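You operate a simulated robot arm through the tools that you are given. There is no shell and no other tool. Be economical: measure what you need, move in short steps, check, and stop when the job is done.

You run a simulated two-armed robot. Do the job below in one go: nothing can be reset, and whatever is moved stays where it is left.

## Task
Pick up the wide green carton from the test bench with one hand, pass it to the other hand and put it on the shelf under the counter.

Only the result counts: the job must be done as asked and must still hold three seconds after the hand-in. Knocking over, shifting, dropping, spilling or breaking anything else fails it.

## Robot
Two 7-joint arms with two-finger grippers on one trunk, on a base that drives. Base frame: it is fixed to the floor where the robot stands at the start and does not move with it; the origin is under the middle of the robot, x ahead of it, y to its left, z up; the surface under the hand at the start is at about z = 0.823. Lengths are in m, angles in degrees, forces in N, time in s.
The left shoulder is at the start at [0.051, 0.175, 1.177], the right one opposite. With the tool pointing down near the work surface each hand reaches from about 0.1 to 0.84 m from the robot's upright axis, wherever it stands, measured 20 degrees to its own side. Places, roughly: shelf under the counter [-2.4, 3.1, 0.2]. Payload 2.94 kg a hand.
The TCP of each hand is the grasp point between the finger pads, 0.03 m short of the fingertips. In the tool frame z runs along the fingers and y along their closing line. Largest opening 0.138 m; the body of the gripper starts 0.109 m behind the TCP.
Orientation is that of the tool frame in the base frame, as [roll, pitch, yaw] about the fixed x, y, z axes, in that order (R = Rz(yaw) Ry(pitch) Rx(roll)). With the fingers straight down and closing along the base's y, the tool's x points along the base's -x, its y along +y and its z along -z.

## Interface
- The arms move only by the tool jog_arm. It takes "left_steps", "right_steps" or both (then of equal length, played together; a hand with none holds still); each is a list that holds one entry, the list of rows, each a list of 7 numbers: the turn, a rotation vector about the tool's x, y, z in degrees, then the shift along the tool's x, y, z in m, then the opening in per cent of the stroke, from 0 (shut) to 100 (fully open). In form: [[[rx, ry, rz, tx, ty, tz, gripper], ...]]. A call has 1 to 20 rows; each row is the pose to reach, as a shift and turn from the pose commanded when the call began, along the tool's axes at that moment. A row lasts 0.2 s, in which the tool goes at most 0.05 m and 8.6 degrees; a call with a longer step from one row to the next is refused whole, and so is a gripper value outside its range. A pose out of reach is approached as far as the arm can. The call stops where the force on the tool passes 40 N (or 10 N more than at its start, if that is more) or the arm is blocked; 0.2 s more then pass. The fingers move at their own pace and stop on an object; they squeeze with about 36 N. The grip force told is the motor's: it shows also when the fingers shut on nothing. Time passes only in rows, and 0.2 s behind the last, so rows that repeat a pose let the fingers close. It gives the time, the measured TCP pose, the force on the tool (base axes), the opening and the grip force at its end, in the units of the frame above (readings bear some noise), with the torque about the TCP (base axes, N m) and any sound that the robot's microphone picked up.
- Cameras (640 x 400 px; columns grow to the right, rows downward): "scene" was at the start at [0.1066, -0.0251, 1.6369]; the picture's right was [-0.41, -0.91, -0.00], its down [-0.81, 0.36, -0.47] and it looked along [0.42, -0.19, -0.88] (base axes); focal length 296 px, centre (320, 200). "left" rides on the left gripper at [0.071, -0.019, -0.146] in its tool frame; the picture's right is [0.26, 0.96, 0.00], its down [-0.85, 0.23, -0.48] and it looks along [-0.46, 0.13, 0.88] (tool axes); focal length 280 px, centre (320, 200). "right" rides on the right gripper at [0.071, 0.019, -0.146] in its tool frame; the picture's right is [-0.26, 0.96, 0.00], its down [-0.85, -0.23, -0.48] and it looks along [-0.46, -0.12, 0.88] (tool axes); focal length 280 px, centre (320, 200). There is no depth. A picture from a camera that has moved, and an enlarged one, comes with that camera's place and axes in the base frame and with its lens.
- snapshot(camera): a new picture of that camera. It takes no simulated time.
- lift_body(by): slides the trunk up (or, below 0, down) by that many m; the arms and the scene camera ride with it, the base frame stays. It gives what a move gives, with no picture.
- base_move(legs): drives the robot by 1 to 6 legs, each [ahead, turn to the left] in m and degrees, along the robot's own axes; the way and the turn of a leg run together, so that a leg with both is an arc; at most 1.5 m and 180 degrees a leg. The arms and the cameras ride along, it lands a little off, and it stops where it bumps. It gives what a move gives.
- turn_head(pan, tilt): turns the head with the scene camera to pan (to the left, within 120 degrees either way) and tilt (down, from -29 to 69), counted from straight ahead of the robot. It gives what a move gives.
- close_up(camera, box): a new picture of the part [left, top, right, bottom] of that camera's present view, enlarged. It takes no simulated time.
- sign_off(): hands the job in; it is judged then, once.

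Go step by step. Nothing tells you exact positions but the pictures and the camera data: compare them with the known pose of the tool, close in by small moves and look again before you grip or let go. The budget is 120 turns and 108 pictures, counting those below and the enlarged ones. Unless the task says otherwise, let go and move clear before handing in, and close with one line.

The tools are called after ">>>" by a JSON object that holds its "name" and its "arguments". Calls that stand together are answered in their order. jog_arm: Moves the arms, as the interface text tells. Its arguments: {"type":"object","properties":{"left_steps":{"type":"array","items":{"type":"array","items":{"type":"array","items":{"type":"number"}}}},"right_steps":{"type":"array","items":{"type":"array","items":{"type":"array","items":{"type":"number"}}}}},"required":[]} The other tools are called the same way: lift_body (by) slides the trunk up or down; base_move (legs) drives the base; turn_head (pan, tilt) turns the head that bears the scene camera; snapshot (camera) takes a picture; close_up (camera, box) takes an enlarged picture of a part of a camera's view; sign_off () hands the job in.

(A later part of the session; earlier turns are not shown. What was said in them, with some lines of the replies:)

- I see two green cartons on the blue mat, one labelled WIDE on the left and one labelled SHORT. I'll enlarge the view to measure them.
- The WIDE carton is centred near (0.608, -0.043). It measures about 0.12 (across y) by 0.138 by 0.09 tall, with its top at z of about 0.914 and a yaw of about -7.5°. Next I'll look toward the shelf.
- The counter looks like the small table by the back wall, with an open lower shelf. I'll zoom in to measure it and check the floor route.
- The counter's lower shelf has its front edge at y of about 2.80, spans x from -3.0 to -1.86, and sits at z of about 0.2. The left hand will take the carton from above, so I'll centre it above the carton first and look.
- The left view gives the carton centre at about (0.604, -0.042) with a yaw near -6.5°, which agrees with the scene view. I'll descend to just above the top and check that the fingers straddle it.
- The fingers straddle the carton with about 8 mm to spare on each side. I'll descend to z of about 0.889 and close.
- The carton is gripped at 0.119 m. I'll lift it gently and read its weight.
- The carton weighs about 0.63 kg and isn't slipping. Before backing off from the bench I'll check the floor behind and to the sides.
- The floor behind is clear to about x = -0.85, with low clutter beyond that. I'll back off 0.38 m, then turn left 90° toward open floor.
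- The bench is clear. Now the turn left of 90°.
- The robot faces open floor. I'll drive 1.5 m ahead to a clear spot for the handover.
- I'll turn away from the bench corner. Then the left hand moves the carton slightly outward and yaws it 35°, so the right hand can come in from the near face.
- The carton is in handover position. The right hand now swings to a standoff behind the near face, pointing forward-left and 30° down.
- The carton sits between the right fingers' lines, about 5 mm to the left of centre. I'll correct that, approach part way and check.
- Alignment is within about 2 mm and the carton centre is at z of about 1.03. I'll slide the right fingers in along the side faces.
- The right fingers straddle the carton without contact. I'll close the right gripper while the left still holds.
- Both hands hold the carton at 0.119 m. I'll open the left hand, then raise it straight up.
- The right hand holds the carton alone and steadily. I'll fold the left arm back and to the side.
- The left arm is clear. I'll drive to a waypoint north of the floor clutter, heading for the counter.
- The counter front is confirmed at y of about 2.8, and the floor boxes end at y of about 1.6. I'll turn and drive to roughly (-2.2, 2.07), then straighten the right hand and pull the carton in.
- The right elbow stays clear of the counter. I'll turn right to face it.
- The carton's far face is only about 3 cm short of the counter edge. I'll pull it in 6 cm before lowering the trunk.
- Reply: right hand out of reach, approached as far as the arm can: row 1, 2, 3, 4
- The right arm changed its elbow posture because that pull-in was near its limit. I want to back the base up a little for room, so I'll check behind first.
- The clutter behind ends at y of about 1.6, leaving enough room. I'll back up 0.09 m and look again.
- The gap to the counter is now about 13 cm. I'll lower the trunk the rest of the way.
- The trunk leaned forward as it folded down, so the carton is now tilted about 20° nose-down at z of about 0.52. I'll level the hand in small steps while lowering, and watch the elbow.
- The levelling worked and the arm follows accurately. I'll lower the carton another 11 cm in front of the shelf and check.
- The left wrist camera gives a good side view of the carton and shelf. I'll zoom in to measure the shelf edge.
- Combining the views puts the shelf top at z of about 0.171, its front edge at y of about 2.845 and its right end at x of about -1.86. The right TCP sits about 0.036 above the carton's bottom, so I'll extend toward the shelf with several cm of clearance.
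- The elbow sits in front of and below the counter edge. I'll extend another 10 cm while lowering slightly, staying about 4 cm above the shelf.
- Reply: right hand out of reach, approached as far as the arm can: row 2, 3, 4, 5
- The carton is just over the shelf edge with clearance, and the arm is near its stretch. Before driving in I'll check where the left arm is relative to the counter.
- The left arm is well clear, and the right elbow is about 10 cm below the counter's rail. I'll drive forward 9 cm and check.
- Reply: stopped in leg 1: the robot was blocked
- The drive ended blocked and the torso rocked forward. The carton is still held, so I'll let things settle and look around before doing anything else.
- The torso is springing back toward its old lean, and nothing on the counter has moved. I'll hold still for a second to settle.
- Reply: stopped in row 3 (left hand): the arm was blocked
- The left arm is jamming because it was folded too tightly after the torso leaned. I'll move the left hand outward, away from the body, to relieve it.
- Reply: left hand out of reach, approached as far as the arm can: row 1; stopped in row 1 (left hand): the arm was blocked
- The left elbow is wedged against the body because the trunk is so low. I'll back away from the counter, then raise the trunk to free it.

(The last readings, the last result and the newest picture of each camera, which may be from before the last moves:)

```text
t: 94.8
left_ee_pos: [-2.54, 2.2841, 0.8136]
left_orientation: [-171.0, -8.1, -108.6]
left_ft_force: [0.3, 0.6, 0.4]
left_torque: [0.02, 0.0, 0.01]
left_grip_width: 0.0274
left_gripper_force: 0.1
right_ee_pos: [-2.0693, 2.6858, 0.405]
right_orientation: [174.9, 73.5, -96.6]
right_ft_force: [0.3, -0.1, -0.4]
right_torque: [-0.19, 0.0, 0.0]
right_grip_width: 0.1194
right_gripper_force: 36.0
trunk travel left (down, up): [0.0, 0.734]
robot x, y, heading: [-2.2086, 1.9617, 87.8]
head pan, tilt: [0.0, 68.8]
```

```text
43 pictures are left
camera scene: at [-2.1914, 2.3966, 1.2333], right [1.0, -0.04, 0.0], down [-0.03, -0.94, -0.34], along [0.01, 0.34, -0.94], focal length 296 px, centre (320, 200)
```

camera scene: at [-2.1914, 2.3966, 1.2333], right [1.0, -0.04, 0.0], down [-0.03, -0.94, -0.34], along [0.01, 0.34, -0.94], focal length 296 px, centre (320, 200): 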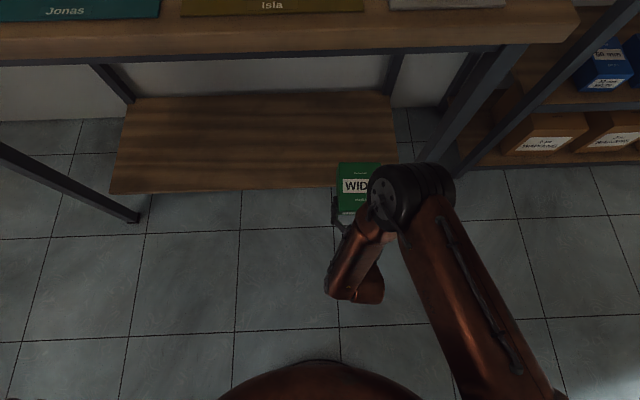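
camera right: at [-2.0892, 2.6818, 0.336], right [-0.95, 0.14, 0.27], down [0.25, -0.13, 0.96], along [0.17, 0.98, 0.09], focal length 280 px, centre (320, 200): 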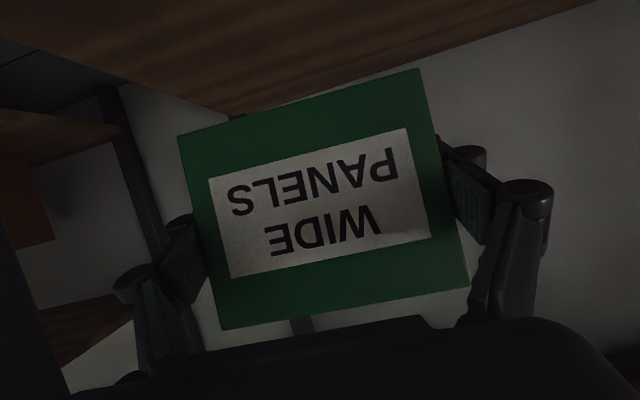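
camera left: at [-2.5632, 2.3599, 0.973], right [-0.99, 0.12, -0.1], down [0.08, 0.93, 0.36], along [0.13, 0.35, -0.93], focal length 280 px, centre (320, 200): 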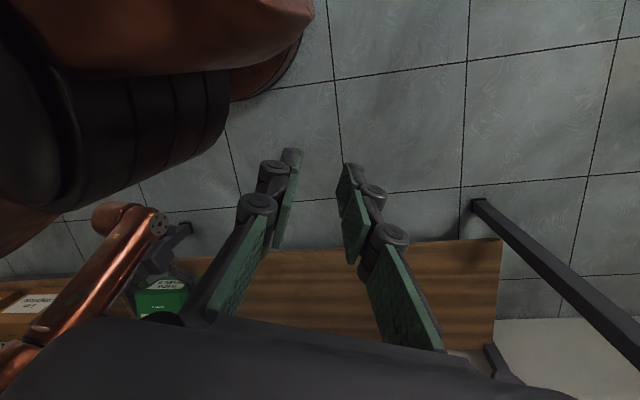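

The robot moved freely. I'll raise the trunk 0.15 m and then open out the left arm.

>>> {"name": "lift_body", "arguments": {"by": 0.15}}

>>> {"name": "turn_head", "arguments": {"pan": 60, "tilt": 60}}

>>> {"name": "snapshot", "arguments": {"camera": "scene"}}

>>> {"name": "snapshot", "arguments": {"camera": "left"}}

```text
t: 96.5
left_ee_pos: [-2.5439, 2.2004, 0.9932]
left_orientation: [-175.0, 4.6, -108.5]
left_ft_force: [0.2, 2.0, 0.6]
left_torque: [-0.14, 0.02, -0.03]
left_grip_width: 0.0278
left_gripper_force: 0.0
right_ee_pos: [-2.0693, 2.6802, 0.5632]
right_orientation: [174.9, 74.5, -96.9]
right_ft_force: [-0.4, 1.1, -1.8]
right_torque: [-0.08, 0.02, -0.03]
right_grip_width: 0.1194
right_gripper_force: 36.2
trunk travel left (down, up): [-0.15, 0.584]
robot x, y, heading: [-2.2083, 1.9605, 88.1]
head pan, tilt: [0.0, 68.8]
```

```text
t: 97.8
left_ee_pos: [-2.5437, 2.197, 0.9937]
left_orientation: [-175.1, 4.9, -108.6]
left_ft_force: [0.1, 0.0, 0.4]
left_torque: [-0.01, 0.03, 0.0]
left_grip_width: 0.0273
left_gripper_force: 0.1
right_ee_pos: [-2.0688, 2.6796, 0.5653]
right_orientation: [174.7, 74.7, -97.0]
right_ft_force: [-0.3, 0.1, 0.3]
right_torque: [-0.16, -0.01, 0.03]
right_grip_width: 0.1195
right_gripper_force: 36.1
trunk travel left (down, up): [-0.15, 0.584]
robot x, y, heading: [-2.209, 1.9626, 87.8]
head pan, tilt: [60.0, 60.0]
```

```text
42 pictures are left
camera scene: at [-2.2565, 2.1951, 1.4284], right [0.53, 0.85, 0.0], down [0.73, -0.46, -0.5], along [-0.42, 0.27, -0.87], focal length 296 px, centre (320, 200)
```

scene: 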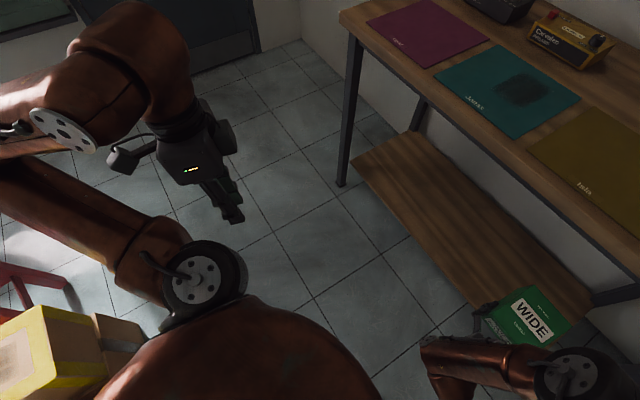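

```text
41 pictures are left
camera left: at [-2.5639, 2.117, 1.1347], right [-0.99, 0.07, -0.1], down [0.0, 0.85, 0.53], along [0.12, 0.52, -0.84], focal length 280 px, centre (320, 200)
```

left: 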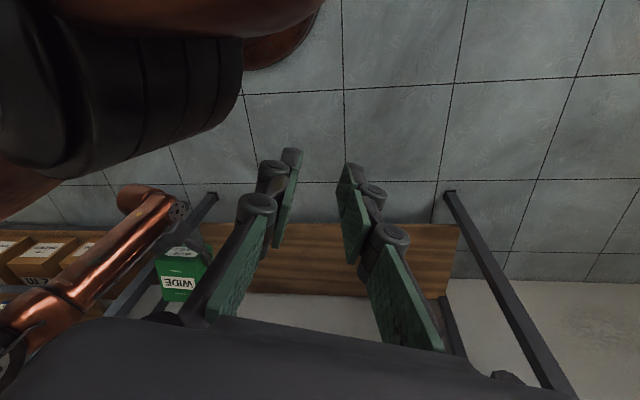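

The wedged part was the left shoulder, with the hand folded in too close to it. I'll extend the left hand outward and slightly ahead to open the arm.

>>> {"name": "jog_arm", "arguments": {"left_steps": [[[0, 0, 0, -0.009, 0.0415, 0, 20], [0, 0, 0, -0.0175, 0.083, 0, 20], [0, 0, 0, -0.026, 0.1245, 0, 20], [0, 0, 0, -0.035, 0.166, 0, 20], [0, 0, 0, -0.044, 0.2075, 0, 20], [0, 0, 0, -0.0527, 0.249, 0, 20], [0, 0, 0, -0.0527, 0.249, 0, 20]]]}}

>>> {"name": "snapshot", "arguments": {"camera": "scene"}}

```text
t: 99.4
left_ee_pos: [-2.7636, 2.326, 0.9779]
left_orientation: [-175.0, 4.7, -108.6]
left_ft_force: [0.7, -0.7, -0.6]
left_torque: [0.02, 0.02, 0.0]
left_grip_width: 0.0274
left_gripper_force: 0.1
right_ee_pos: [-2.0689, 2.6792, 0.5675]
right_orientation: [174.7, 74.6, -97.0]
right_ft_force: [0.2, 0.3, 0.0]
right_torque: [-0.16, -0.01, 0.0]
right_grip_width: 0.1193
right_gripper_force: 35.9
trunk travel left (down, up): [-0.15, 0.584]
robot x, y, heading: [-2.2082, 1.9601, 87.9]
head pan, tilt: [60.0, 60.0]
```

```text
40 pictures are left
camera scene: at [-2.2564, 2.1949, 1.4285], right [0.53, 0.85, 0.0], down [0.73, -0.46, -0.5], along [-0.42, 0.26, -0.87], focal length 296 px, centre (320, 200)
```

scene: 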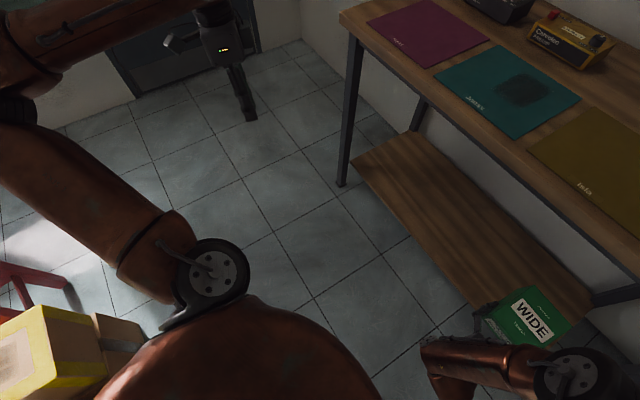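

The left arm is free. Now I'll level the carton again with the right hand.

>>> {"name": "jog_arm", "arguments": {"right_steps": [[[0.3, 5, -0.7, 0, 0, 0, 0], [0.5, 10, -1.4, 0, 0, 0, 0], [0.7, 14.7, -2, 0, 0, 0, 0], [0.7, 14.7, -2, 0, 0, 0, 0]]]}}

>>> {"name": "lift_body", "arguments": {"by": -0.15}}

>>> {"name": "turn_head", "arguments": {"pan": -5, "tilt": 60}}

>>> {"name": "snapshot", "arguments": {"camera": "scene"}}

>>> {"name": "snapshot", "arguments": {"camera": "left"}}

```text
t: 100.4
left_ee_pos: [-2.7641, 2.3257, 0.9779]
left_orientation: [-174.8, 4.8, -108.5]
left_ft_force: [0.2, 0.0, 0.3]
left_torque: [-0.03, 0.02, 0.02]
left_grip_width: 0.0278
left_gripper_force: 0.1
right_ee_pos: [-2.0698, 2.6777, 0.5664]
right_orientation: [-178.5, 60.0, -90.3]
right_ft_force: [0.1, 0.3, -0.1]
right_torque: [-0.21, -0.02, -0.01]
right_grip_width: 0.119
right_gripper_force: 35.9
trunk travel left (down, up): [-0.15, 0.584]
robot x, y, heading: [-2.2055, 1.9618, 87.9]
head pan, tilt: [60.0, 60.0]
```

```text
t: 102.2
left_ee_pos: [-2.7596, 2.3548, 0.81]
left_orientation: [-173.4, 0.2, -108.6]
left_ft_force: [0.1, 0.5, 0.4]
left_torque: [0.03, -0.01, -0.01]
left_grip_width: 0.0277
left_gripper_force: 0.1
right_ee_pos: [-2.0698, 2.6795, 0.4156]
right_orientation: [-178.5, 60.0, -90.5]
right_ft_force: [0.0, -0.2, 0.5]
right_torque: [-0.2, 0.05, 0.01]
right_grip_width: 0.1194
right_gripper_force: 36.3
trunk travel left (down, up): [0.0, 0.734]
robot x, y, heading: [-2.2075, 1.9649, 88.1]
head pan, tilt: [60.0, 60.0]
```

```text
t: 103.5
left_ee_pos: [-2.7592, 2.3517, 0.8118]
left_orientation: [-173.6, 0.6, -108.6]
left_ft_force: [0.1, 0.1, 0.4]
left_torque: [-0.01, 0.0, 0.0]
left_grip_width: 0.0275
left_gripper_force: 0.0
right_ee_pos: [-2.0689, 2.6791, 0.4175]
right_orientation: [-178.6, 60.2, -90.5]
right_ft_force: [-1.4, -0.3, -0.8]
right_torque: [-0.19, 0.01, -0.03]
right_grip_width: 0.1195
right_gripper_force: 36.0
trunk travel left (down, up): [0.0, 0.734]
robot x, y, heading: [-2.2061, 1.9626, 87.8]
head pan, tilt: [-5.0, 60.0]
```

```text
39 pictures are left
camera scene: at [-2.1865, 2.3835, 1.2483], right [0.99, -0.12, 0.0], down [-0.11, -0.86, -0.5], along [0.06, 0.5, -0.87], focal length 296 px, centre (320, 200)
```

scene: 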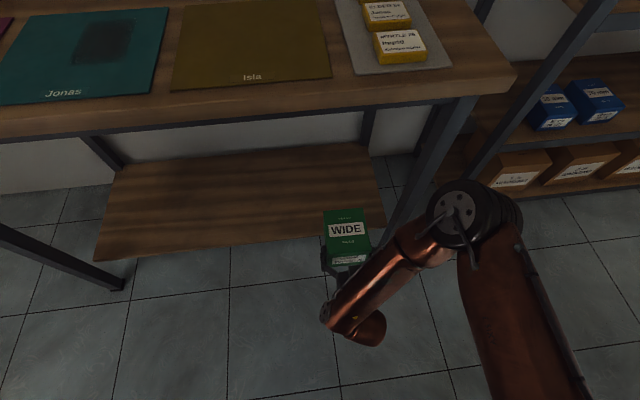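

```text
38 pictures are left
camera left: at [-2.7801, 2.2827, 0.9573], right [-0.99, 0.06, -0.11], down [0.0, 0.89, 0.45], along [0.12, 0.45, -0.88], focal length 280 px, centre (320, 200)
```

left: 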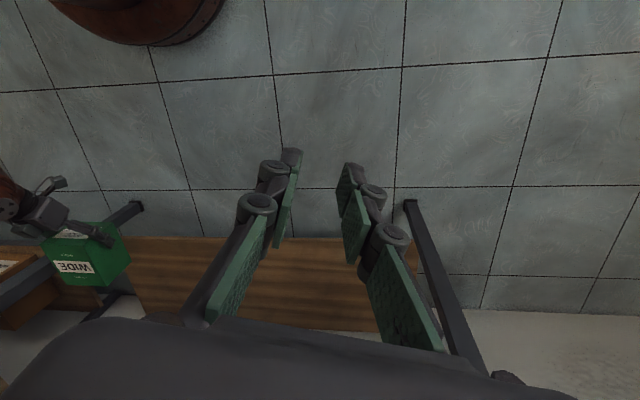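

The carton is level with the arm in a relaxed pose. I'll lower the hand to z of about 0.26 just in front of the shelf edge.

>>> {"name": "jog_arm", "arguments": {"right_steps": [[[-0.3, 0, 0, 0.0272, 0, 0.0157, 0], [-0.6, 0, 0, 0.0544, 0, 0.0314, 0], [-0.9, 0, 0, 0.0816, 0, 0.0471, 0], [-1.2, 0, 0, 0.1088, 0, 0.0628, 0], [-1.5, 0, 0, 0.136, 0, 0.0785, 0], [-1.5, 0, 0, 0.136, 0, 0.0785, 0]]]}}

>>> {"name": "snapshot", "arguments": {"camera": "scene"}}

>>> {"name": "snapshot", "arguments": {"camera": "left"}}

```text
t: 104.9
left_ee_pos: [-2.7595, 2.3521, 0.8109]
left_orientation: [-173.5, 0.4, -108.7]
left_ft_force: [0.0, 0.2, 0.8]
left_torque: [0.0, 0.01, -0.02]
left_grip_width: 0.0275
left_gripper_force: 0.1
right_ee_pos: [-2.0744, 2.6795, 0.2601]
right_orientation: [-179.4, 59.9, -90.5]
right_ft_force: [0.1, 0.2, -0.4]
right_torque: [-0.19, 0.0, 0.01]
right_grip_width: 0.1193
right_gripper_force: 36.0
right hand out of reach, approached as far as the arm can: row 5, 6
trunk travel left (down, up): [0.0, 0.734]
robot x, y, heading: [-2.2071, 1.9644, 87.7]
head pan, tilt: [-5.0, 60.0]
```

```text
37 pictures are left
camera scene: at [-2.1864, 2.384, 1.2481], right [0.99, -0.12, 0.0], down [-0.11, -0.86, -0.5], along [0.06, 0.5, -0.87], focal length 296 px, centre (320, 200)
```

scene: 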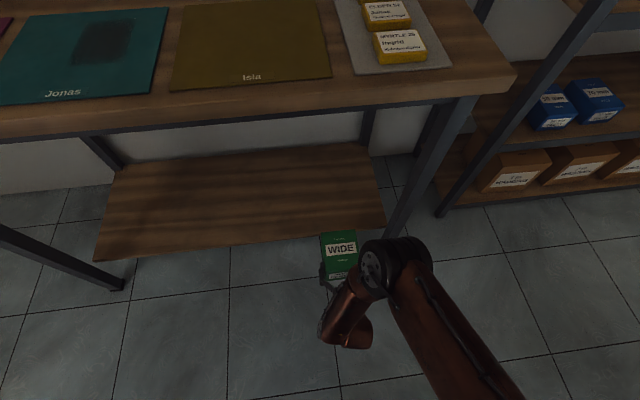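

```text
36 pictures are left
camera left: at [-2.7801, 2.2838, 0.9569], right [-0.99, 0.06, -0.11], down [0.0, 0.89, 0.45], along [0.12, 0.45, -0.88], focal length 280 px, centre (320, 200)
```

left: 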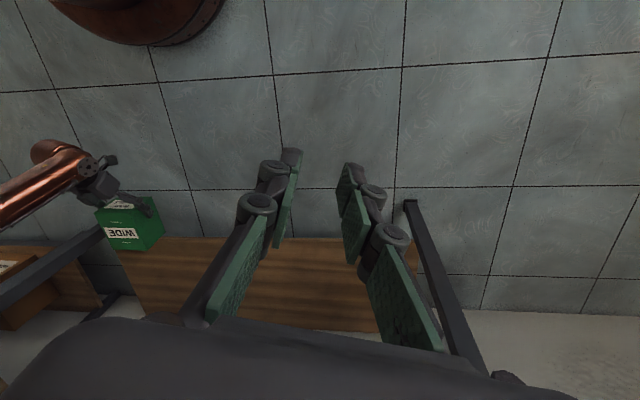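

The carton is in front of the shelf with its bottom about 5 cm above shelf level. I'll drive forward 0.1 m and check.

>>> {"name": "base_move", "arguments": {"legs": [[0.1, 0]]}}

>>> {"name": "snapshot", "arguments": {"camera": "scene"}}

>>> {"name": "snapshot", "arguments": {"camera": "left"}}

```text
t: 106.1
left_ee_pos: [-2.7346, 2.5149, 0.8]
left_orientation: [-172.7, -3.2, -116.3]
left_ft_force: [1.1, 0.4, 0.2]
left_torque: [0.03, 0.12, -0.02]
left_grip_width: 0.0274
left_gripper_force: 0.1
right_ee_pos: [-2.0703, 2.7873, 0.2474]
right_orientation: [180.0, 57.7, -90.6]
right_ft_force: [0.5, -0.9, -0.3]
right_torque: [-0.24, 0.04, 0.04]
right_grip_width: 0.1193
right_gripper_force: 36.2
trunk travel left (down, up): [0.0, 0.734]
robot x, y, heading: [-2.2039, 2.0632, 88.0]
head pan, tilt: [-5.0, 60.0]
```

```text
35 pictures are left
camera scene: at [-2.1783, 2.6093, 1.216], right [0.99, -0.12, 0.01], down [-0.11, -0.91, -0.41], along [0.06, 0.4, -0.91], focal length 296 px, centre (320, 200)
```

scene: 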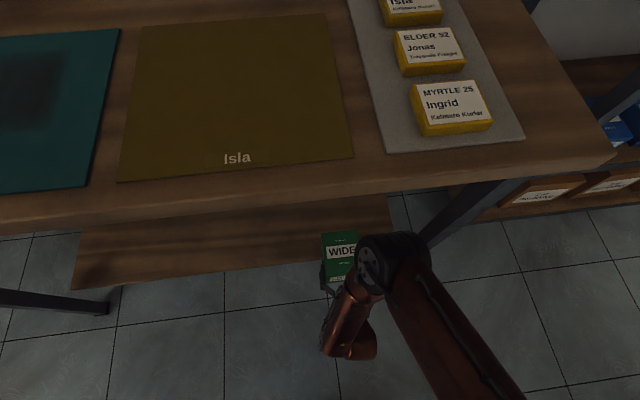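

```text
34 pictures are left
camera left: at [-2.7624, 2.459, 0.9503], right [-0.98, 0.19, -0.11], down [0.13, 0.91, 0.4], along [0.17, 0.37, -0.91], focal length 280 px, centre (320, 200)
```

left: 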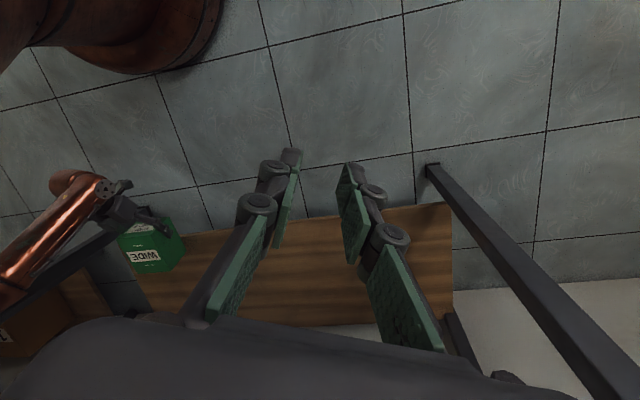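

The torso pitched forward from braking, but nothing was blocked this time. I'll wait for it to settle.

>>> {"name": "jog_arm", "arguments": {"right_steps": [[[0, 0, 0, 0, 0, 0, 0], [0, 0, 0, 0, 0, 0, 0], [0, 0, 0, 0, 0, 0, 0], [0, 0, 0, 0, 0, 0, 0], [0, 0, 0, 0, 0, 0, 0], [0, 0, 0, 0, 0, 0, 0], [0, 0, 0, 0, 0, 0, 0], [0, 0, 0, 0, 0, 0, 0]]]}}

>>> {"name": "snapshot", "arguments": {"camera": "scene"}}

```text
t: 106.5
left_ee_pos: [-2.6637, 2.5112, 0.8454]
left_orientation: [178.8, 6.4, -142.8]
left_ft_force: [-0.3, 0.7, -0.1]
left_torque: [0.01, 0.04, -0.03]
left_grip_width: 0.0278
left_gripper_force: 0.0
right_ee_pos: [-2.0809, 2.7278, 0.3278]
right_orientation: [178.4, 61.3, -89.8]
right_ft_force: [0.7, 1.1, -0.2]
right_torque: [-0.28, 0.02, 0.02]
right_grip_width: 0.1198
right_gripper_force: 36.1
trunk travel left (down, up): [0.0, 0.734]
robot x, y, heading: [-2.2035, 2.0576, 88.1]
head pan, tilt: [-5.0, 60.0]
stopped in row 1 (right hand): the arm was blocked; the commanded pose is now the measured one
```

```text
33 pictures are left
camera scene: at [-2.177, 2.6198, 1.213], right [0.99, -0.12, 0.01], down [-0.11, -0.91, -0.4], along [0.06, 0.4, -0.92], focal length 296 px, centre (320, 200)
```

scene: 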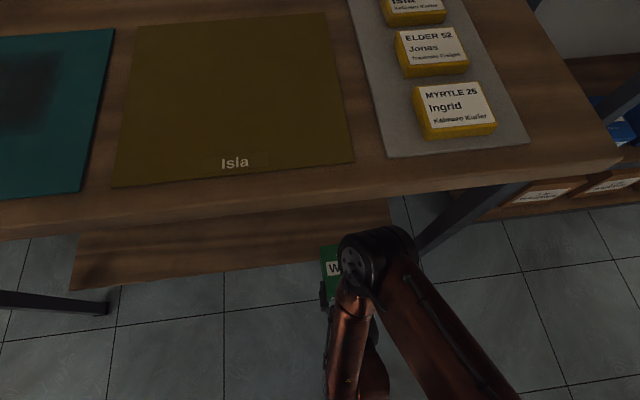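

The torso sags when braked at the lowest trunk height. A better order is to back up, raise the trunk to its stiff posture, drive into place with the carton already between shelf and counter, and only then lower the trunk without driving again.

>>> {"name": "base_move", "arguments": {"legs": [[-0.1, 0]]}}

>>> {"name": "lift_body", "arguments": {"by": 0.15}}

>>> {"name": "snapshot", "arguments": {"camera": "scene"}}

>>> {"name": "snapshot", "arguments": {"camera": "right"}}

```text
t: 107.2
left_ee_pos: [-2.6393, 2.3846, 0.9013]
left_orientation: [166.5, 15.1, -153.0]
left_ft_force: [-2.8, -1.3, 0.9]
left_torque: [0.03, -0.25, -0.09]
left_grip_width: 0.0276
left_gripper_force: 0.1
right_ee_pos: [-2.0869, 2.6478, 0.4256]
right_orientation: [-179.7, 72.7, -87.3]
right_ft_force: [-1.0, 2.7, -0.7]
right_torque: [-0.31, -0.07, -0.02]
right_grip_width: 0.1198
right_gripper_force: 36.0
trunk travel left (down, up): [0.0, 0.734]
robot x, y, heading: [-2.2036, 2.0563, 88.1]
head pan, tilt: [-5.0, 60.0]
stopped in leg 1: the robot was blocked; the commanded pose is now the measured one
```

```text
t: 108.9
left_ee_pos: [-2.648, 2.3985, 1.0366]
left_orientation: [169.1, 13.4, -150.5]
left_ft_force: [0.2, -0.2, 0.0]
left_torque: [0.05, 0.03, 0.02]
left_grip_width: 0.0277
left_gripper_force: 0.1
right_ee_pos: [-2.0845, 2.6593, 0.5595]
right_orientation: [180.0, 71.1, -87.8]
right_ft_force: [0.7, -0.2, 0.1]
right_torque: [-0.18, 0.01, -0.03]
right_grip_width: 0.1192
right_gripper_force: 35.6
trunk travel left (down, up): [-0.15, 0.584]
robot x, y, heading: [-2.2048, 2.058, 87.9]
head pan, tilt: [-5.0, 60.0]
```

```text
32 pictures are left
camera scene: at [-2.1888, 2.3192, 1.4283], right [0.99, -0.12, 0.0], down [-0.11, -0.86, -0.5], along [0.06, 0.5, -0.87], focal length 296 px, centre (320, 200)
```

scene: 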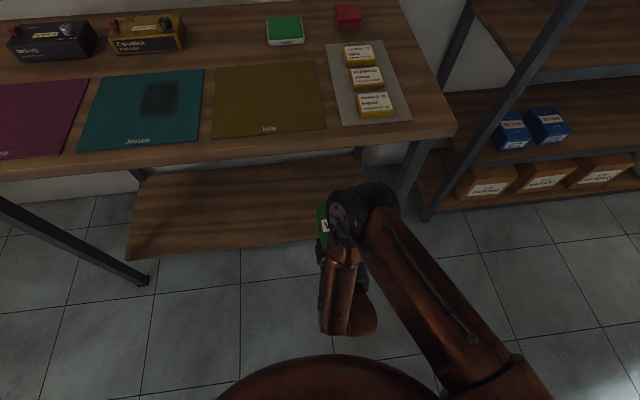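

```text
31 pictures are left
camera right: at [-2.0982, 2.4984, 0.5408], right [-0.97, 0.05, 0.25], down [0.24, -0.17, 0.96], along [0.09, 0.98, 0.15], focal length 280 px, centre (320, 200)
```

right: 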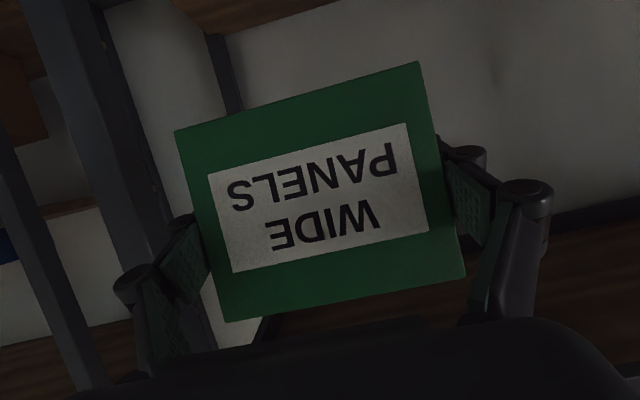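

The lift recovered the torso, with the base at y = 2.058. I'll open the left arm further out, then level, lower and extend the right hand so the carton is under the counter and above the shelf.

>>> {"name": "jog_arm", "arguments": {"left_steps": [[[0, 0, 0, 0.029, 0.0292, -0.001, 20], [0, 0, 0, 0.058, 0.0584, -0.003, 20], [0, 0, 0, 0.087, 0.0876, -0.004, 20], [0, 0, 0, 0.116, 0.1168, -0.006, 20], [0, 0, 0, 0.145, 0.146, -0.007, 20], [0, 0, 0, 0.145, 0.146, -0.007, 20]]], "right_steps": [[[0, 2.2, 0, 0.02, 0, 0.028, 0], [0, 4.4, 0, 0.04, 0, 0.056, 0], [0, 6.6, 0, 0.06, 0, 0.084, 0], [0, 8.8, 0, 0.08, 0, 0.112, 0], [0, 11, 0, 0.0998, 0, 0.14, 0], [0, 11, 0, 0.0998, 0, 0.14, 0]]]}}

>>> {"name": "snapshot", "arguments": {"camera": "scene"}}

>>> {"name": "snapshot", "arguments": {"camera": "right"}}

```text
t: 110.3
left_ee_pos: [-2.8474, 2.4479, 1.037]
left_orientation: [169.0, 13.3, -150.5]
left_ft_force: [-0.7, -0.1, -0.2]
left_torque: [-0.01, 0.04, 0.01]
left_grip_width: 0.0276
left_gripper_force: 0.0
right_ee_pos: [-2.0933, 2.7592, 0.4228]
right_orientation: [-179.5, 59.9, -87.9]
right_ft_force: [-0.1, -0.4, 0.0]
right_torque: [-0.18, -0.01, -0.03]
right_grip_width: 0.1197
right_gripper_force: 35.5
right hand out of reach, approached as far as the arm can: row 4, 5, 6
trunk travel left (down, up): [-0.15, 0.584]
robot x, y, heading: [-2.2038, 2.0592, 87.8]
head pan, tilt: [-5.0, 60.0]
```

```text
30 pictures are left
camera scene: at [-2.1885, 2.319, 1.4286], right [0.99, -0.12, 0.0], down [-0.11, -0.86, -0.5], along [0.06, 0.5, -0.87], focal length 296 px, centre (320, 200)
```

scene: 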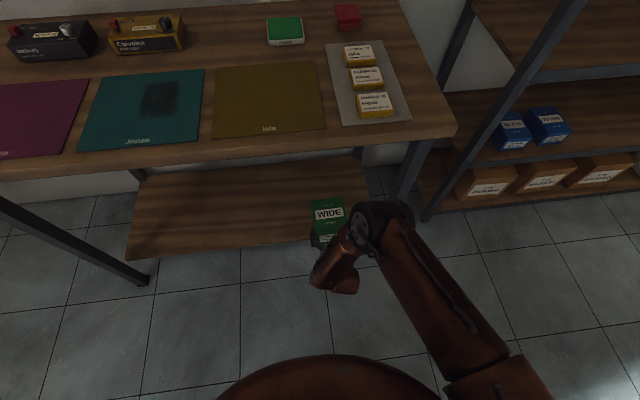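

```text
29 pictures are left
camera right: at [-2.108, 2.5983, 0.4359], right [-0.97, 0.1, 0.22], down [0.23, 0.02, 0.97], along [0.1, 0.99, -0.04], focal length 280 px, centre (320, 200)
```

right: 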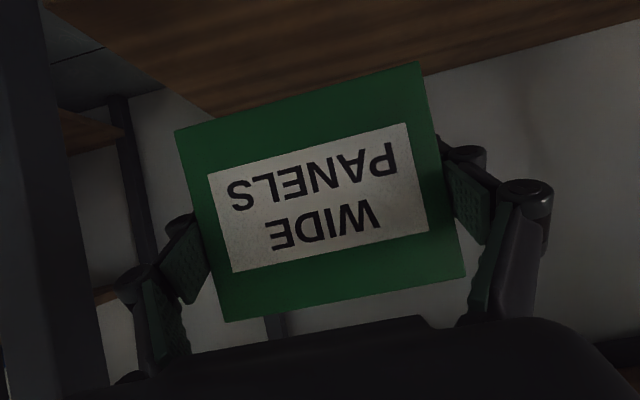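

The carton slipped about 4° nose-down in the grip during the jolts. Its bottom is now about 0.045 below the TCP once levelled, so I'll correct the pitch and drive the last 8 cm with the trunk up.

>>> {"name": "jog_arm", "arguments": {"right_steps": [[[0, -2, 0, 0, 0, 0, 0], [0, -4, 0, 0, 0, 0, 0], [0, -4, 0, 0, 0, 0, 0]]]}}

>>> {"name": "base_move", "arguments": {"legs": [[0.04, 0]]}}

>>> {"name": "snapshot", "arguments": {"camera": "scene"}}

```text
t: 111.1
left_ee_pos: [-2.8481, 2.4489, 1.0356]
left_orientation: [169.2, 13.5, -150.5]
left_ft_force: [-0.3, -0.3, -0.3]
left_torque: [-0.01, -0.03, 0.0]
left_grip_width: 0.0274
left_gripper_force: 0.1
right_ee_pos: [-2.1055, 2.7586, 0.4272]
right_orientation: [-179.3, 63.9, -87.8]
right_ft_force: [0.8, 0.5, -1.4]
right_torque: [-0.18, -0.01, 0.0]
right_grip_width: 0.1194
right_gripper_force: 35.6
right hand out of reach, approached as far as the arm can: row 1, 2, 3
trunk travel left (down, up): [-0.15, 0.584]
robot x, y, heading: [-2.2072, 2.0569, 88.2]
head pan, tilt: [-5.0, 60.0]
```

```text
t: 112.0
left_ee_pos: [-2.8476, 2.4771, 1.0405]
left_orientation: [168.5, 13.7, -150.6]
left_ft_force: [-0.5, 0.1, -0.9]
left_torque: [0.01, 0.0, -0.02]
left_grip_width: 0.0275
left_gripper_force: 0.1
right_ee_pos: [-2.1057, 2.795, 0.4355]
right_orientation: [-179.2, 64.4, -87.7]
right_ft_force: [-0.7, 1.2, -1.3]
right_torque: [-0.14, -0.01, -0.03]
right_grip_width: 0.1194
right_gripper_force: 36.3
trunk travel left (down, up): [-0.15, 0.584]
robot x, y, heading: [-2.2016, 2.0971, 88.0]
head pan, tilt: [-5.0, 60.0]
```

```text
28 pictures are left
camera scene: at [-2.1879, 2.3601, 1.4282], right [0.99, -0.12, 0.0], down [-0.11, -0.86, -0.5], along [0.06, 0.5, -0.87], focal length 296 px, centre (320, 200)
```

scene: 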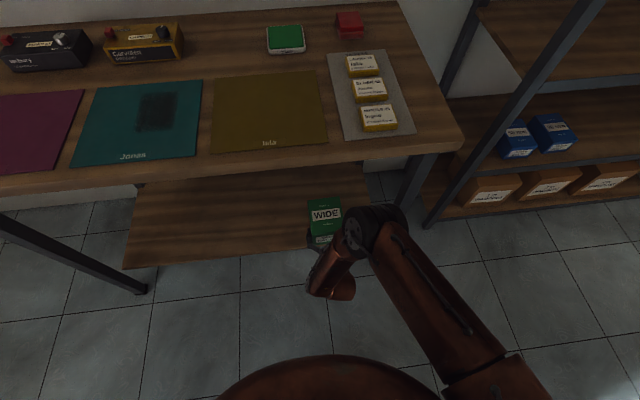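

That was stable. Another 4 cm.

>>> {"name": "base_move", "arguments": {"legs": [[0.045, 0]]}}

>>> {"name": "snapshot", "arguments": {"camera": "scene"}}

```text
t: 112.9
left_ee_pos: [-2.8457, 2.5155, 1.0419]
left_orientation: [168.1, 14.1, -150.5]
left_ft_force: [-0.4, 1.3, -0.1]
left_torque: [-0.02, -0.03, 0.01]
left_grip_width: 0.0275
left_gripper_force: 0.0
right_ee_pos: [-2.1039, 2.8386, 0.4392]
right_orientation: [-179.2, 64.8, -87.5]
right_ft_force: [0.7, 0.4, -0.8]
right_torque: [-0.21, 0.0, 0.01]
right_grip_width: 0.1192
right_gripper_force: 35.7
trunk travel left (down, up): [-0.15, 0.584]
robot x, y, heading: [-2.2021, 2.1429, 87.7]
head pan, tilt: [-5.0, 60.0]
```

```text
27 pictures are left
camera scene: at [-2.1854, 2.435, 1.4259], right [0.99, -0.12, 0.0], down [-0.11, -0.87, -0.48], along [0.06, 0.48, -0.88], focal length 296 px, centre (320, 200)
```

scene: 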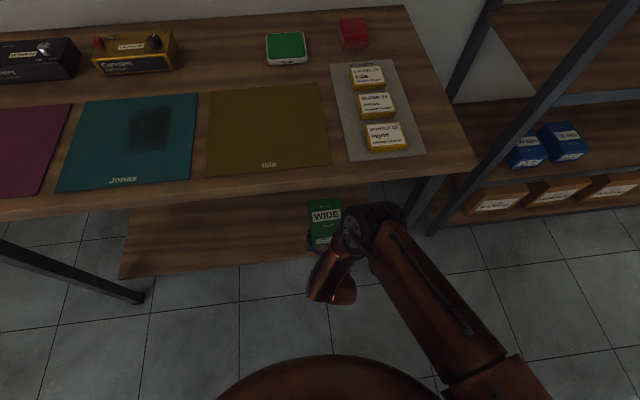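

The base is at y = 2.143 and the carton is over the shelf, under the counter. I'll lower the trunk in stages from here.

>>> {"name": "lift_body", "arguments": {"by": -0.08}}

>>> {"name": "snapshot", "arguments": {"camera": "scene"}}

>>> {"name": "snapshot", "arguments": {"camera": "right"}}

```text
t: 114.1
left_ee_pos: [-2.8459, 2.494, 0.9655]
left_orientation: [167.1, 14.7, -150.8]
left_ft_force: [0.8, 0.2, 0.0]
left_torque: [0.0, 0.02, 0.01]
left_grip_width: 0.0277
left_gripper_force: 0.0
right_ee_pos: [-2.1048, 2.8288, 0.371]
right_orientation: [-178.9, 66.0, -87.2]
right_ft_force: [0.7, 0.5, 0.6]
right_torque: [-0.19, 0.01, -0.02]
right_grip_width: 0.1197
right_gripper_force: 36.8
trunk travel left (down, up): [-0.07, 0.664]
robot x, y, heading: [-2.1994, 2.1403, 88.2]
head pan, tilt: [-5.0, 60.0]
```

```text
26 pictures are left
camera scene: at [-2.1835, 2.4876, 1.335], right [0.99, -0.12, 0.0], down [-0.11, -0.86, -0.5], along [0.06, 0.5, -0.87], focal length 296 px, centre (320, 200)
```

scene: 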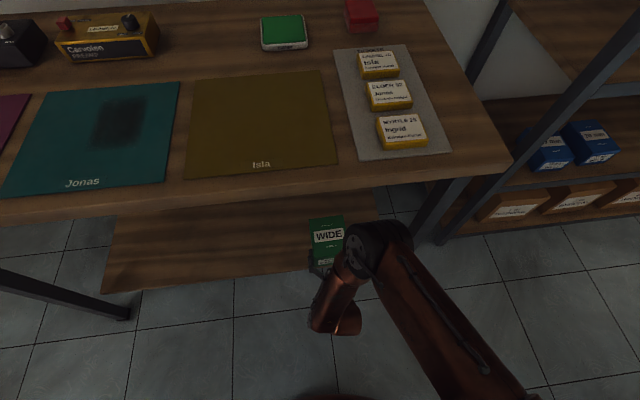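

```text
25 pictures are left
camera right: at [-2.1194, 2.6674, 0.3666], right [-0.97, 0.08, 0.23], down [0.23, -0.09, 0.97], along [0.1, 0.99, 0.07], focal length 280 px, centre (320, 200)
```

right: 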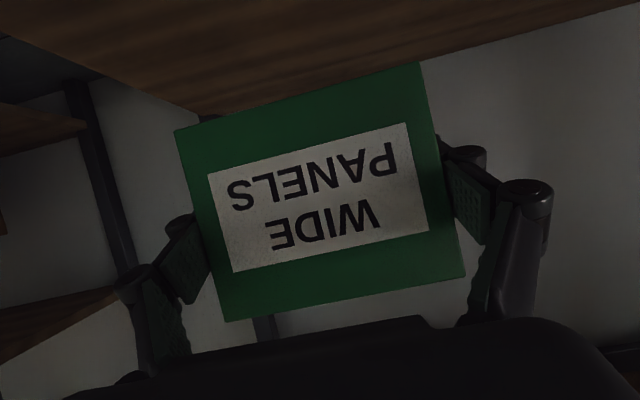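

Stable. I'll lower another 5 cm.

>>> {"name": "lift_body", "arguments": {"by": -0.05}}

>>> {"name": "snapshot", "arguments": {"camera": "scene"}}

```text
t: 115.0
left_ee_pos: [-2.8452, 2.5196, 0.9027]
left_orientation: [170.2, 12.8, -150.0]
left_ft_force: [-0.5, -0.8, -0.3]
left_torque: [0.07, -0.01, 0.02]
left_grip_width: 0.0276
left_gripper_force: 0.1
right_ee_pos: [-2.1055, 2.8288, 0.3216]
right_orientation: [-178.9, 66.3, -87.4]
right_ft_force: [-0.1, -0.1, 0.4]
right_torque: [-0.22, -0.02, -0.02]
right_grip_width: 0.1196
right_gripper_force: 35.7
trunk travel left (down, up): [-0.02, 0.714]
robot x, y, heading: [-2.2019, 2.1398, 87.9]
head pan, tilt: [-5.0, 60.0]
```

```text
24 pictures are left
camera scene: at [-2.1815, 2.5402, 1.274], right [0.99, -0.12, 0.0], down [-0.1, -0.86, -0.5], along [0.06, 0.5, -0.87], focal length 296 px, centre (320, 200)
```

scene: 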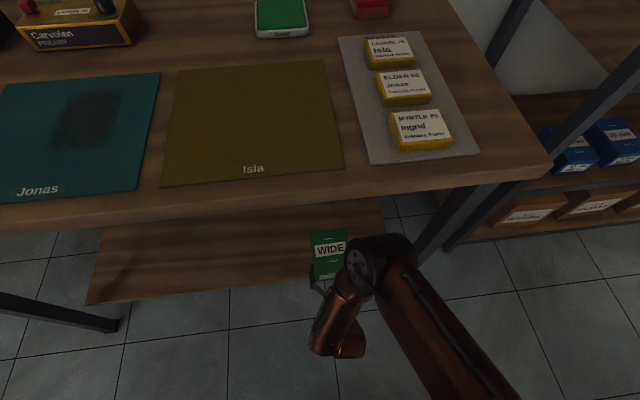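

The TCP is at (2.829, 0.322). I'll lower and extend gently while trimming the pitch to level.

>>> {"name": "jog_arm", "arguments": {"right_steps": [[[0, 0.7, 0, 0.0142, 0, 0.0173, 0], [0, 1.4, 0, 0.0284, 0, 0.0345, 0], [0, 2, 0, 0.0426, 0, 0.0518, 0], [0, 2, 0, 0.0426, 0, 0.0518, 0]]]}}

>>> {"name": "snapshot", "arguments": {"camera": "scene"}}

>>> {"name": "snapshot", "arguments": {"camera": "left"}}

```text
t: 116.0
left_ee_pos: [-2.8444, 2.521, 0.903]
left_orientation: [170.2, 12.8, -150.0]
left_ft_force: [0.0, -0.5, 0.0]
left_torque: [-0.01, 0.03, -0.02]
left_grip_width: 0.0275
left_gripper_force: 0.1
right_ee_pos: [-2.111, 2.8571, 0.2637]
right_orientation: [-178.5, 63.9, -87.4]
right_ft_force: [-0.6, 0.1, 0.6]
right_torque: [-0.2, 0.03, 0.01]
right_grip_width: 0.1194
right_gripper_force: 36.4
right hand out of reach, approached as far as the arm can: row 3, 4
trunk travel left (down, up): [-0.02, 0.714]
robot x, y, heading: [-2.2026, 2.142, 88.0]
head pan, tilt: [-5.0, 60.0]
```

```text
23 pictures are left
camera scene: at [-2.1817, 2.5416, 1.2734], right [0.99, -0.12, 0.0], down [-0.1, -0.86, -0.5], along [0.06, 0.5, -0.87], focal length 296 px, centre (320, 200)
```

scene: 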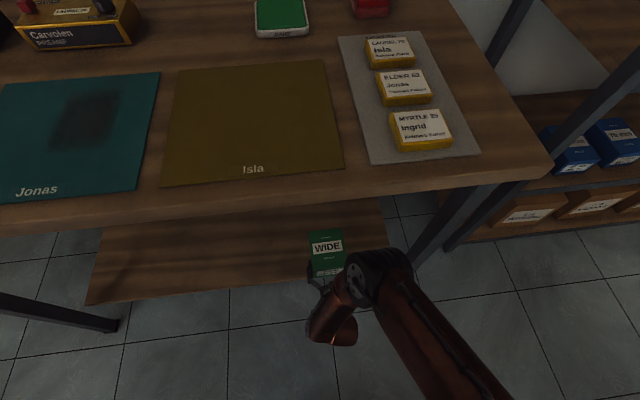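

```text
22 pictures are left
camera left: at [-2.9107, 2.4337, 1.0237], right [-0.73, 0.68, 0.1], down [0.55, 0.49, 0.68], along [0.41, 0.55, -0.72], focal length 280 px, centre (320, 200)
```

left: 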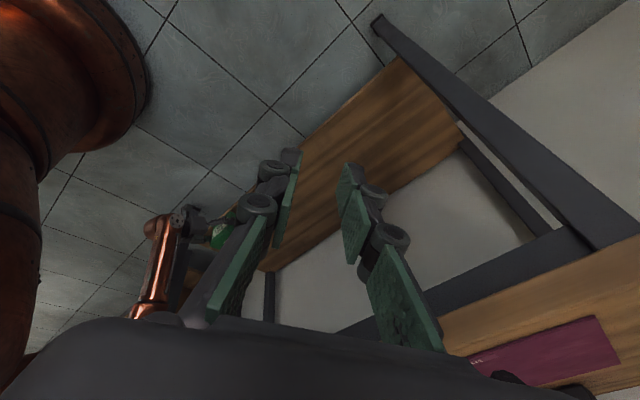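

The carton is about 5 cm above its placing height with 2 cm still overhanging the front. I'll take the last 2 cm of trunk travel, then continue down and forward.

>>> {"name": "lift_body", "arguments": {"by": -0.02}}

>>> {"name": "jog_arm", "arguments": {"right_steps": [[[0, 0, 0, -0.004, 0, 0.009, 0], [0, 0, 0, -0.008, 0, 0.018, 0], [0, 0, 0, -0.012, 0, 0.027, 0], [0, 0, 0, -0.012, 0, 0.027, 0]]]}}

>>> {"name": "snapshot", "arguments": {"camera": "right"}}

>>> {"name": "snapshot", "arguments": {"camera": "scene"}}

```text
t: 116.7
left_ee_pos: [-2.8446, 2.5359, 0.8779]
left_orientation: [171.8, 11.8, -149.7]
left_ft_force: [0.0, 0.3, 0.8]
left_torque: [0.0, 0.03, -0.01]
left_grip_width: 0.0276
left_gripper_force: 0.0
right_ee_pos: [-2.1097, 2.8587, 0.2419]
right_orientation: [-178.5, 63.6, -87.3]
right_ft_force: [0.1, -0.2, 0.5]
right_torque: [-0.18, 0.03, -0.01]
right_grip_width: 0.1193
right_gripper_force: 36.2
trunk travel left (down, up): [0.0, 0.734]
robot x, y, heading: [-2.2037, 2.1451, 88.0]
head pan, tilt: [-5.0, 60.0]
```

```text
t: 117.7
left_ee_pos: [-2.8448, 2.533, 0.8769]
left_orientation: [171.6, 11.9, -149.7]
left_ft_force: [-1.4, -0.2, -0.7]
left_torque: [0.02, -0.01, 0.03]
left_grip_width: 0.0275
left_gripper_force: 0.1
right_ee_pos: [-2.1117, 2.8883, 0.2424]
right_orientation: [-178.4, 63.7, -87.3]
right_ft_force: [-0.4, -0.2, 0.2]
right_torque: [-0.19, -0.01, 0.03]
right_grip_width: 0.1197
right_gripper_force: 36.4
trunk travel left (down, up): [0.0, 0.734]
robot x, y, heading: [-2.201, 2.1423, 87.8]
head pan, tilt: [-5.0, 60.0]
```

```text
21 pictures are left
camera right: at [-2.1283, 2.7264, 0.2439], right [-0.97, 0.1, 0.22], down [0.22, -0.05, 0.97], along [0.1, 0.99, 0.03], focal length 280 px, centre (320, 200)
```

right: 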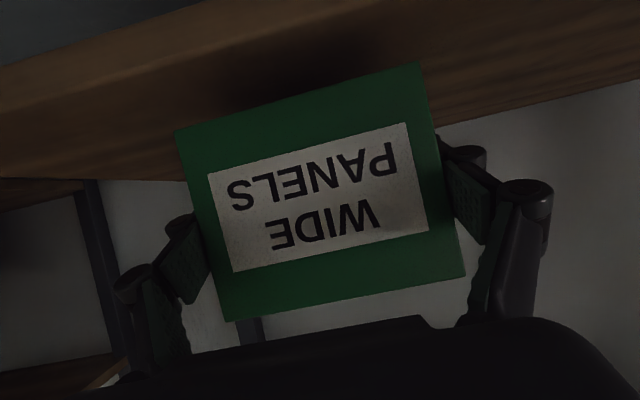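

```text
20 pictures are left
camera scene: at [-2.181, 2.5639, 1.2479], right [0.99, -0.12, 0.0], down [-0.1, -0.86, -0.5], along [0.06, 0.5, -0.87], focal length 296 px, centre (320, 200)
```

scene: 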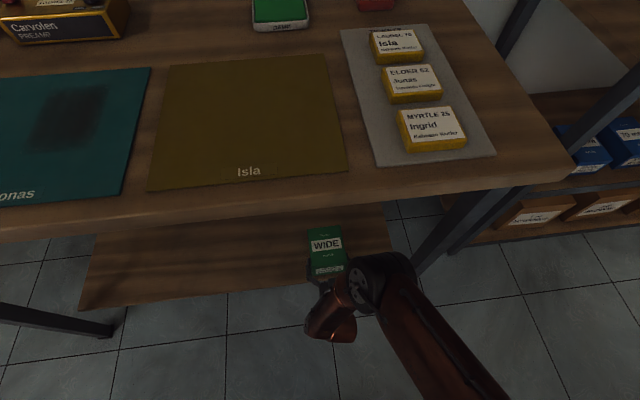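

The near face is about 1.4 cm inside the edge, with the bottom roughly 2.6 cm above the shelf. I'll go 2 cm further in and down almost to contact.

>>> {"name": "jog_arm", "arguments": {"right_steps": [[[0, 0, 0, -0.0044, 0, 0.009, 0], [0, 0, 0, -0.0088, 0, 0.018, 0], [0, 0, 0, 0.0002, 0, 0.0224, 0], [0, 0, 0, 0.0092, 0, 0.0268, 0], [0, 0, 0, 0.0092, 0, 0.0268, 0]]]}}

>>> {"name": "close_up", "arguments": {"camera": "right", "box": [60, 0, 500, 275]}}

```text
t: 118.9
left_ee_pos: [-2.8459, 2.5323, 0.8781]
left_orientation: [171.6, 12.1, -149.7]
left_ft_force: [-0.6, -0.8, 0.1]
left_torque: [-0.03, -0.02, -0.02]
left_grip_width: 0.0278
left_gripper_force: 0.0
right_ee_pos: [-2.1141, 2.9086, 0.2237]
right_orientation: [-178.0, 63.8, -87.4]
right_ft_force: [0.2, 0.0, -0.1]
right_torque: [0.33, 0.31, -0.01]
right_grip_width: 0.1196
right_gripper_force: 35.9
trunk travel left (down, up): [0.0, 0.734]
robot x, y, heading: [-2.1994, 2.1432, 88.4]
head pan, tilt: [-5.0, 60.0]
```

```text
1.45 times, centred on (280, 138) of right
camera zoom: at [-2.1328, 2.7468, 0.2255], right [-0.97, 0.1, 0.22], down [0.22, -0.05, 0.98], along [0.11, 0.99, 0.03], focal length 408 px, centre (378, 291)
```

zoom: 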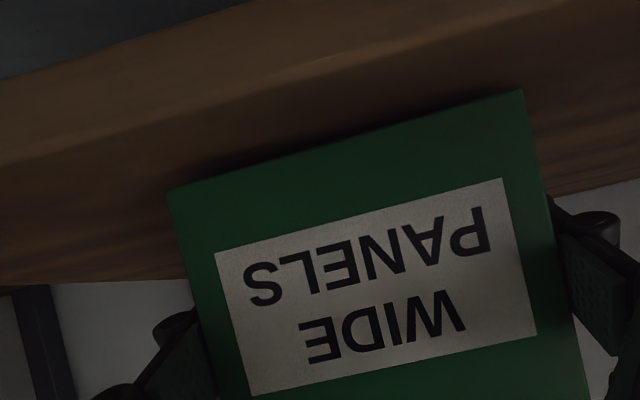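

The torque shows the front-left bottom corner touching first, and the carton is tilted about 3° in roll and pitch. I'll level it and ease down the last few mm.

>>> {"name": "jog_arm", "arguments": {"right_steps": [[[-0.7, -1.3, 1.3, 0, 0, 0, 0], [-1.3, -2.5, 2.7, 0, 0, 0, 0], [-1.3, -2.5, 2.7, 0.003, 0, 0.0013, 0], [-1.3, -2.5, 2.7, 0.0054, 0, 0.0026, 0], [-1.3, -2.5, 2.7, 0.0054, 0, 0.0026, 0]]]}}

>>> {"name": "close_up", "arguments": {"camera": "right", "box": [60, 0, 500, 275]}}

```text
t: 120.1
left_ee_pos: [-2.8449, 2.5327, 0.8769]
left_orientation: [171.5, 12.0, -149.7]
left_ft_force: [0.2, 0.3, 0.4]
left_torque: [0.03, 0.01, 0.0]
left_grip_width: 0.0273
left_gripper_force: 0.1
right_ee_pos: [-2.1317, 2.9079, 0.2262]
right_orientation: [175.6, 65.7, -93.8]
right_ft_force: [-0.2, -0.6, -0.6]
right_torque: [-0.19, 0.02, -0.02]
right_grip_width: 0.1196
right_gripper_force: 36.0
right hand out of reach, approached as far as the arm can: row 1, 2, 3, 4, 5
trunk travel left (down, up): [0.0, 0.734]
robot x, y, heading: [-2.1969, 2.1396, 87.9]
head pan, tilt: [-5.0, 60.0]
```

```text
1.45 times, centred on (280, 138) of right
camera zoom: at [-2.1518, 2.7466, 0.2228], right [-0.96, 0.11, 0.27], down [0.26, -0.09, 0.96], along [0.12, 0.99, 0.05], focal length 408 px, centre (378, 291)
```

zoom: 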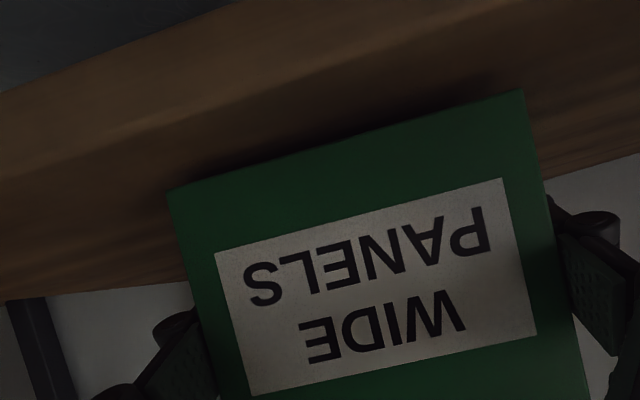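

The carton is now level in both axes, with its bottom about 8 mm above the shelf. I'll lower it a little further.

>>> {"name": "jog_arm", "arguments": {"right_steps": [[[0, 0, 0, 0.004, 0, 0.002, 0], [0, 0, 0, 0.008, 0, 0.004, 0], [0, 0, 0, 0.011, 0, 0.005, 0], [0, 0, 0, 0.011, 0, 0.005, 0]]]}}

```text
t: 121.1
left_ee_pos: [-2.8446, 2.533, 0.8773]
left_orientation: [171.7, 12.0, -149.7]
left_ft_force: [1.1, 0.5, 0.6]
left_torque: [0.01, 0.04, -0.01]
left_grip_width: 0.0273
left_gripper_force: 0.1
right_ee_pos: [-2.1428, 2.9083, 0.2217]
right_orientation: [175.1, 66.1, -93.8]
right_ft_force: [0.8, -1.1, 2.0]
right_torque: [-0.41, -0.42, -0.05]
right_grip_width: 0.1192
right_gripper_force: 35.9
right hand out of reach, approached as far as the arm can: row 1, 2, 3, 4
trunk travel left (down, up): [0.0, 0.734]
robot x, y, heading: [-2.2, 2.143, 88.0]
head pan, tilt: [-5.0, 60.0]
```

The carton is touching the shelf, with the remaining gaps a few mm at most and about 3 cm of margin inside the edge. I'll open the right gripper.

>>> {"name": "jog_arm", "arguments": {"right_steps": [[[0, 0, 0, 0, 0, 0, 92], [0, 0, 0, 0, 0, 0, 96], [0, 0, 0, 0, 0, 0, 100], [0, 0, 0, 0, 0, 0, 100]]]}}

>>> {"name": "snapshot", "arguments": {"camera": "right"}}

>>> {"name": "snapshot", "arguments": {"camera": "scene"}}

```text
t: 122.1
left_ee_pos: [-2.8457, 2.5325, 0.8767]
left_orientation: [171.6, 12.0, -149.6]
left_ft_force: [0.3, 0.5, -1.1]
left_torque: [0.01, 0.02, 0.01]
left_grip_width: 0.0277
left_gripper_force: 0.0
right_ee_pos: [-2.1427, 2.9081, 0.2201]
right_orientation: [175.0, 65.9, -94.0]
right_ft_force: [-0.3, -0.1, -0.5]
right_torque: [0.0, 0.0, 0.0]
right_grip_width: 0.138
right_gripper_force: 0.1
trunk travel left (down, up): [0.0, 0.734]
robot x, y, heading: [-2.1981, 2.1372, 88.0]
head pan, tilt: [-5.0, 60.0]
```

```text
17 pictures are left
camera right: at [-2.1615, 2.7465, 0.2171], right [-0.96, 0.1, 0.27], down [0.27, -0.09, 0.96], along [0.12, 0.99, 0.06], focal length 280 px, centre (320, 200)
```

right: 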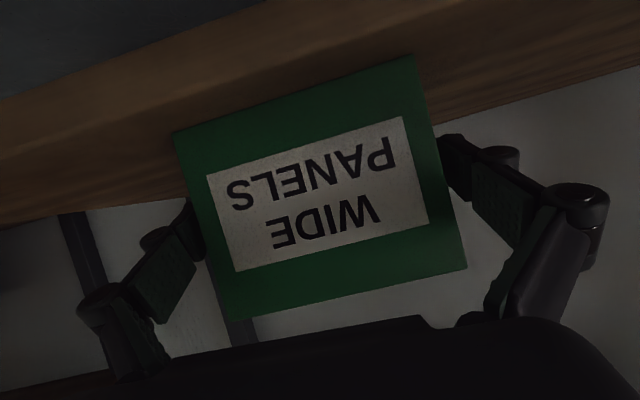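

```text
16 pictures are left
camera scene: at [-2.181, 2.5634, 1.2481], right [0.99, -0.12, 0.0], down [-0.1, -0.86, -0.5], along [0.06, 0.5, -0.87], focal length 296 px, centre (320, 200)
```

scene: 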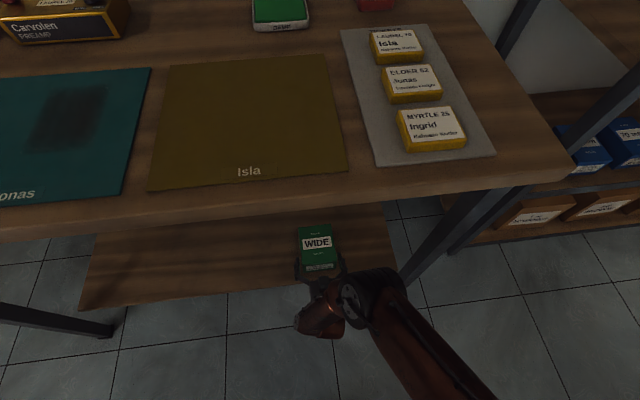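

The carton rests on the shelf and the fingers are free. I'll withdraw the hand straight back along the finger direction.

>>> {"name": "jog_arm", "arguments": {"right_steps": [[[0, 0, 0, 0, 0, -0.015, 100], [0, 0, 0, 0, 0, -0.03, 100], [0, 0, 0, 0, 0, -0.05, 100], [0, 0, 0, 0, 0, -0.07, 100], [0, 0, 0, 0, 0, -0.09, 100], [0, 0, 0, 0, 0, -0.11, 100], [0, 0, 0, 0, 0, -0.13, 100], [0, 0, 0, 0, 0, -0.15, 100]]]}}

>>> {"name": "snapshot", "arguments": {"camera": "right"}}

>>> {"name": "snapshot", "arguments": {"camera": "scene"}}

```text
t: 123.9
left_ee_pos: [-2.8448, 2.5324, 0.8768]
left_orientation: [171.6, 11.9, -149.7]
left_ft_force: [1.1, -0.5, -0.2]
left_torque: [-0.02, 0.02, 0.01]
left_grip_width: 0.0276
left_gripper_force: 0.1
right_ee_pos: [-2.1359, 2.7708, 0.281]
right_orientation: [174.1, 66.4, -94.1]
right_ft_force: [0.1, 1.5, 0.4]
right_torque: [0.03, 0.0, -0.02]
right_grip_width: 0.1379
right_gripper_force: 0.0
trunk travel left (down, up): [0.0, 0.734]
robot x, y, heading: [-2.2009, 2.139, 88.2]
head pan, tilt: [-5.0, 60.0]
```

```text
15 pictures are left
camera right: at [-2.1524, 2.6094, 0.2761], right [-0.96, 0.08, 0.28], down [0.27, -0.09, 0.96], along [0.1, 0.99, 0.06], focal length 280 px, centre (320, 200)
```

right: 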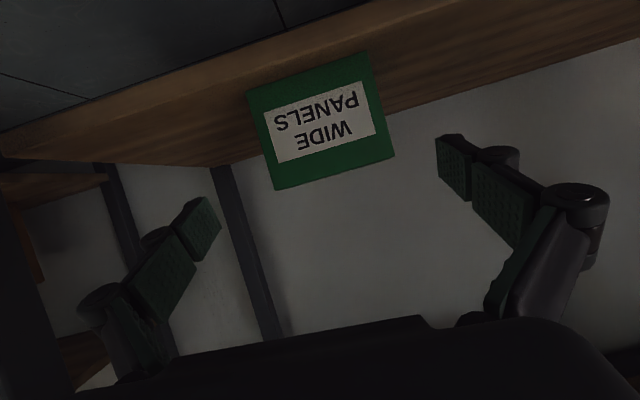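

```text
14 pictures are left
camera scene: at [-2.181, 2.5634, 1.2481], right [0.99, -0.12, 0.0], down [-0.1, -0.86, -0.5], along [0.06, 0.5, -0.87], focal length 296 px, centre (320, 200)
```

scene: 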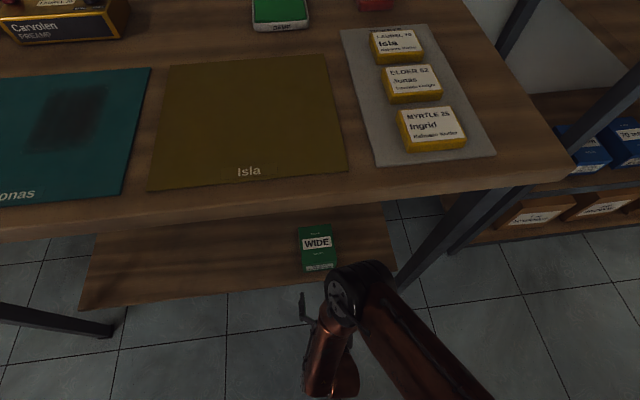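

The carton sits flat on the shelf, fully inside the front edge. Both hands are clear and nothing else has moved, so I'm handing in.

>>> {"name": "sign_off", "arguments": {}}

```text
The job is handed in.
```

The wide green carton is on the shelf under the counter. The left hand picked it up from the bench and passed it to the right hand, which placed it and moved clear.
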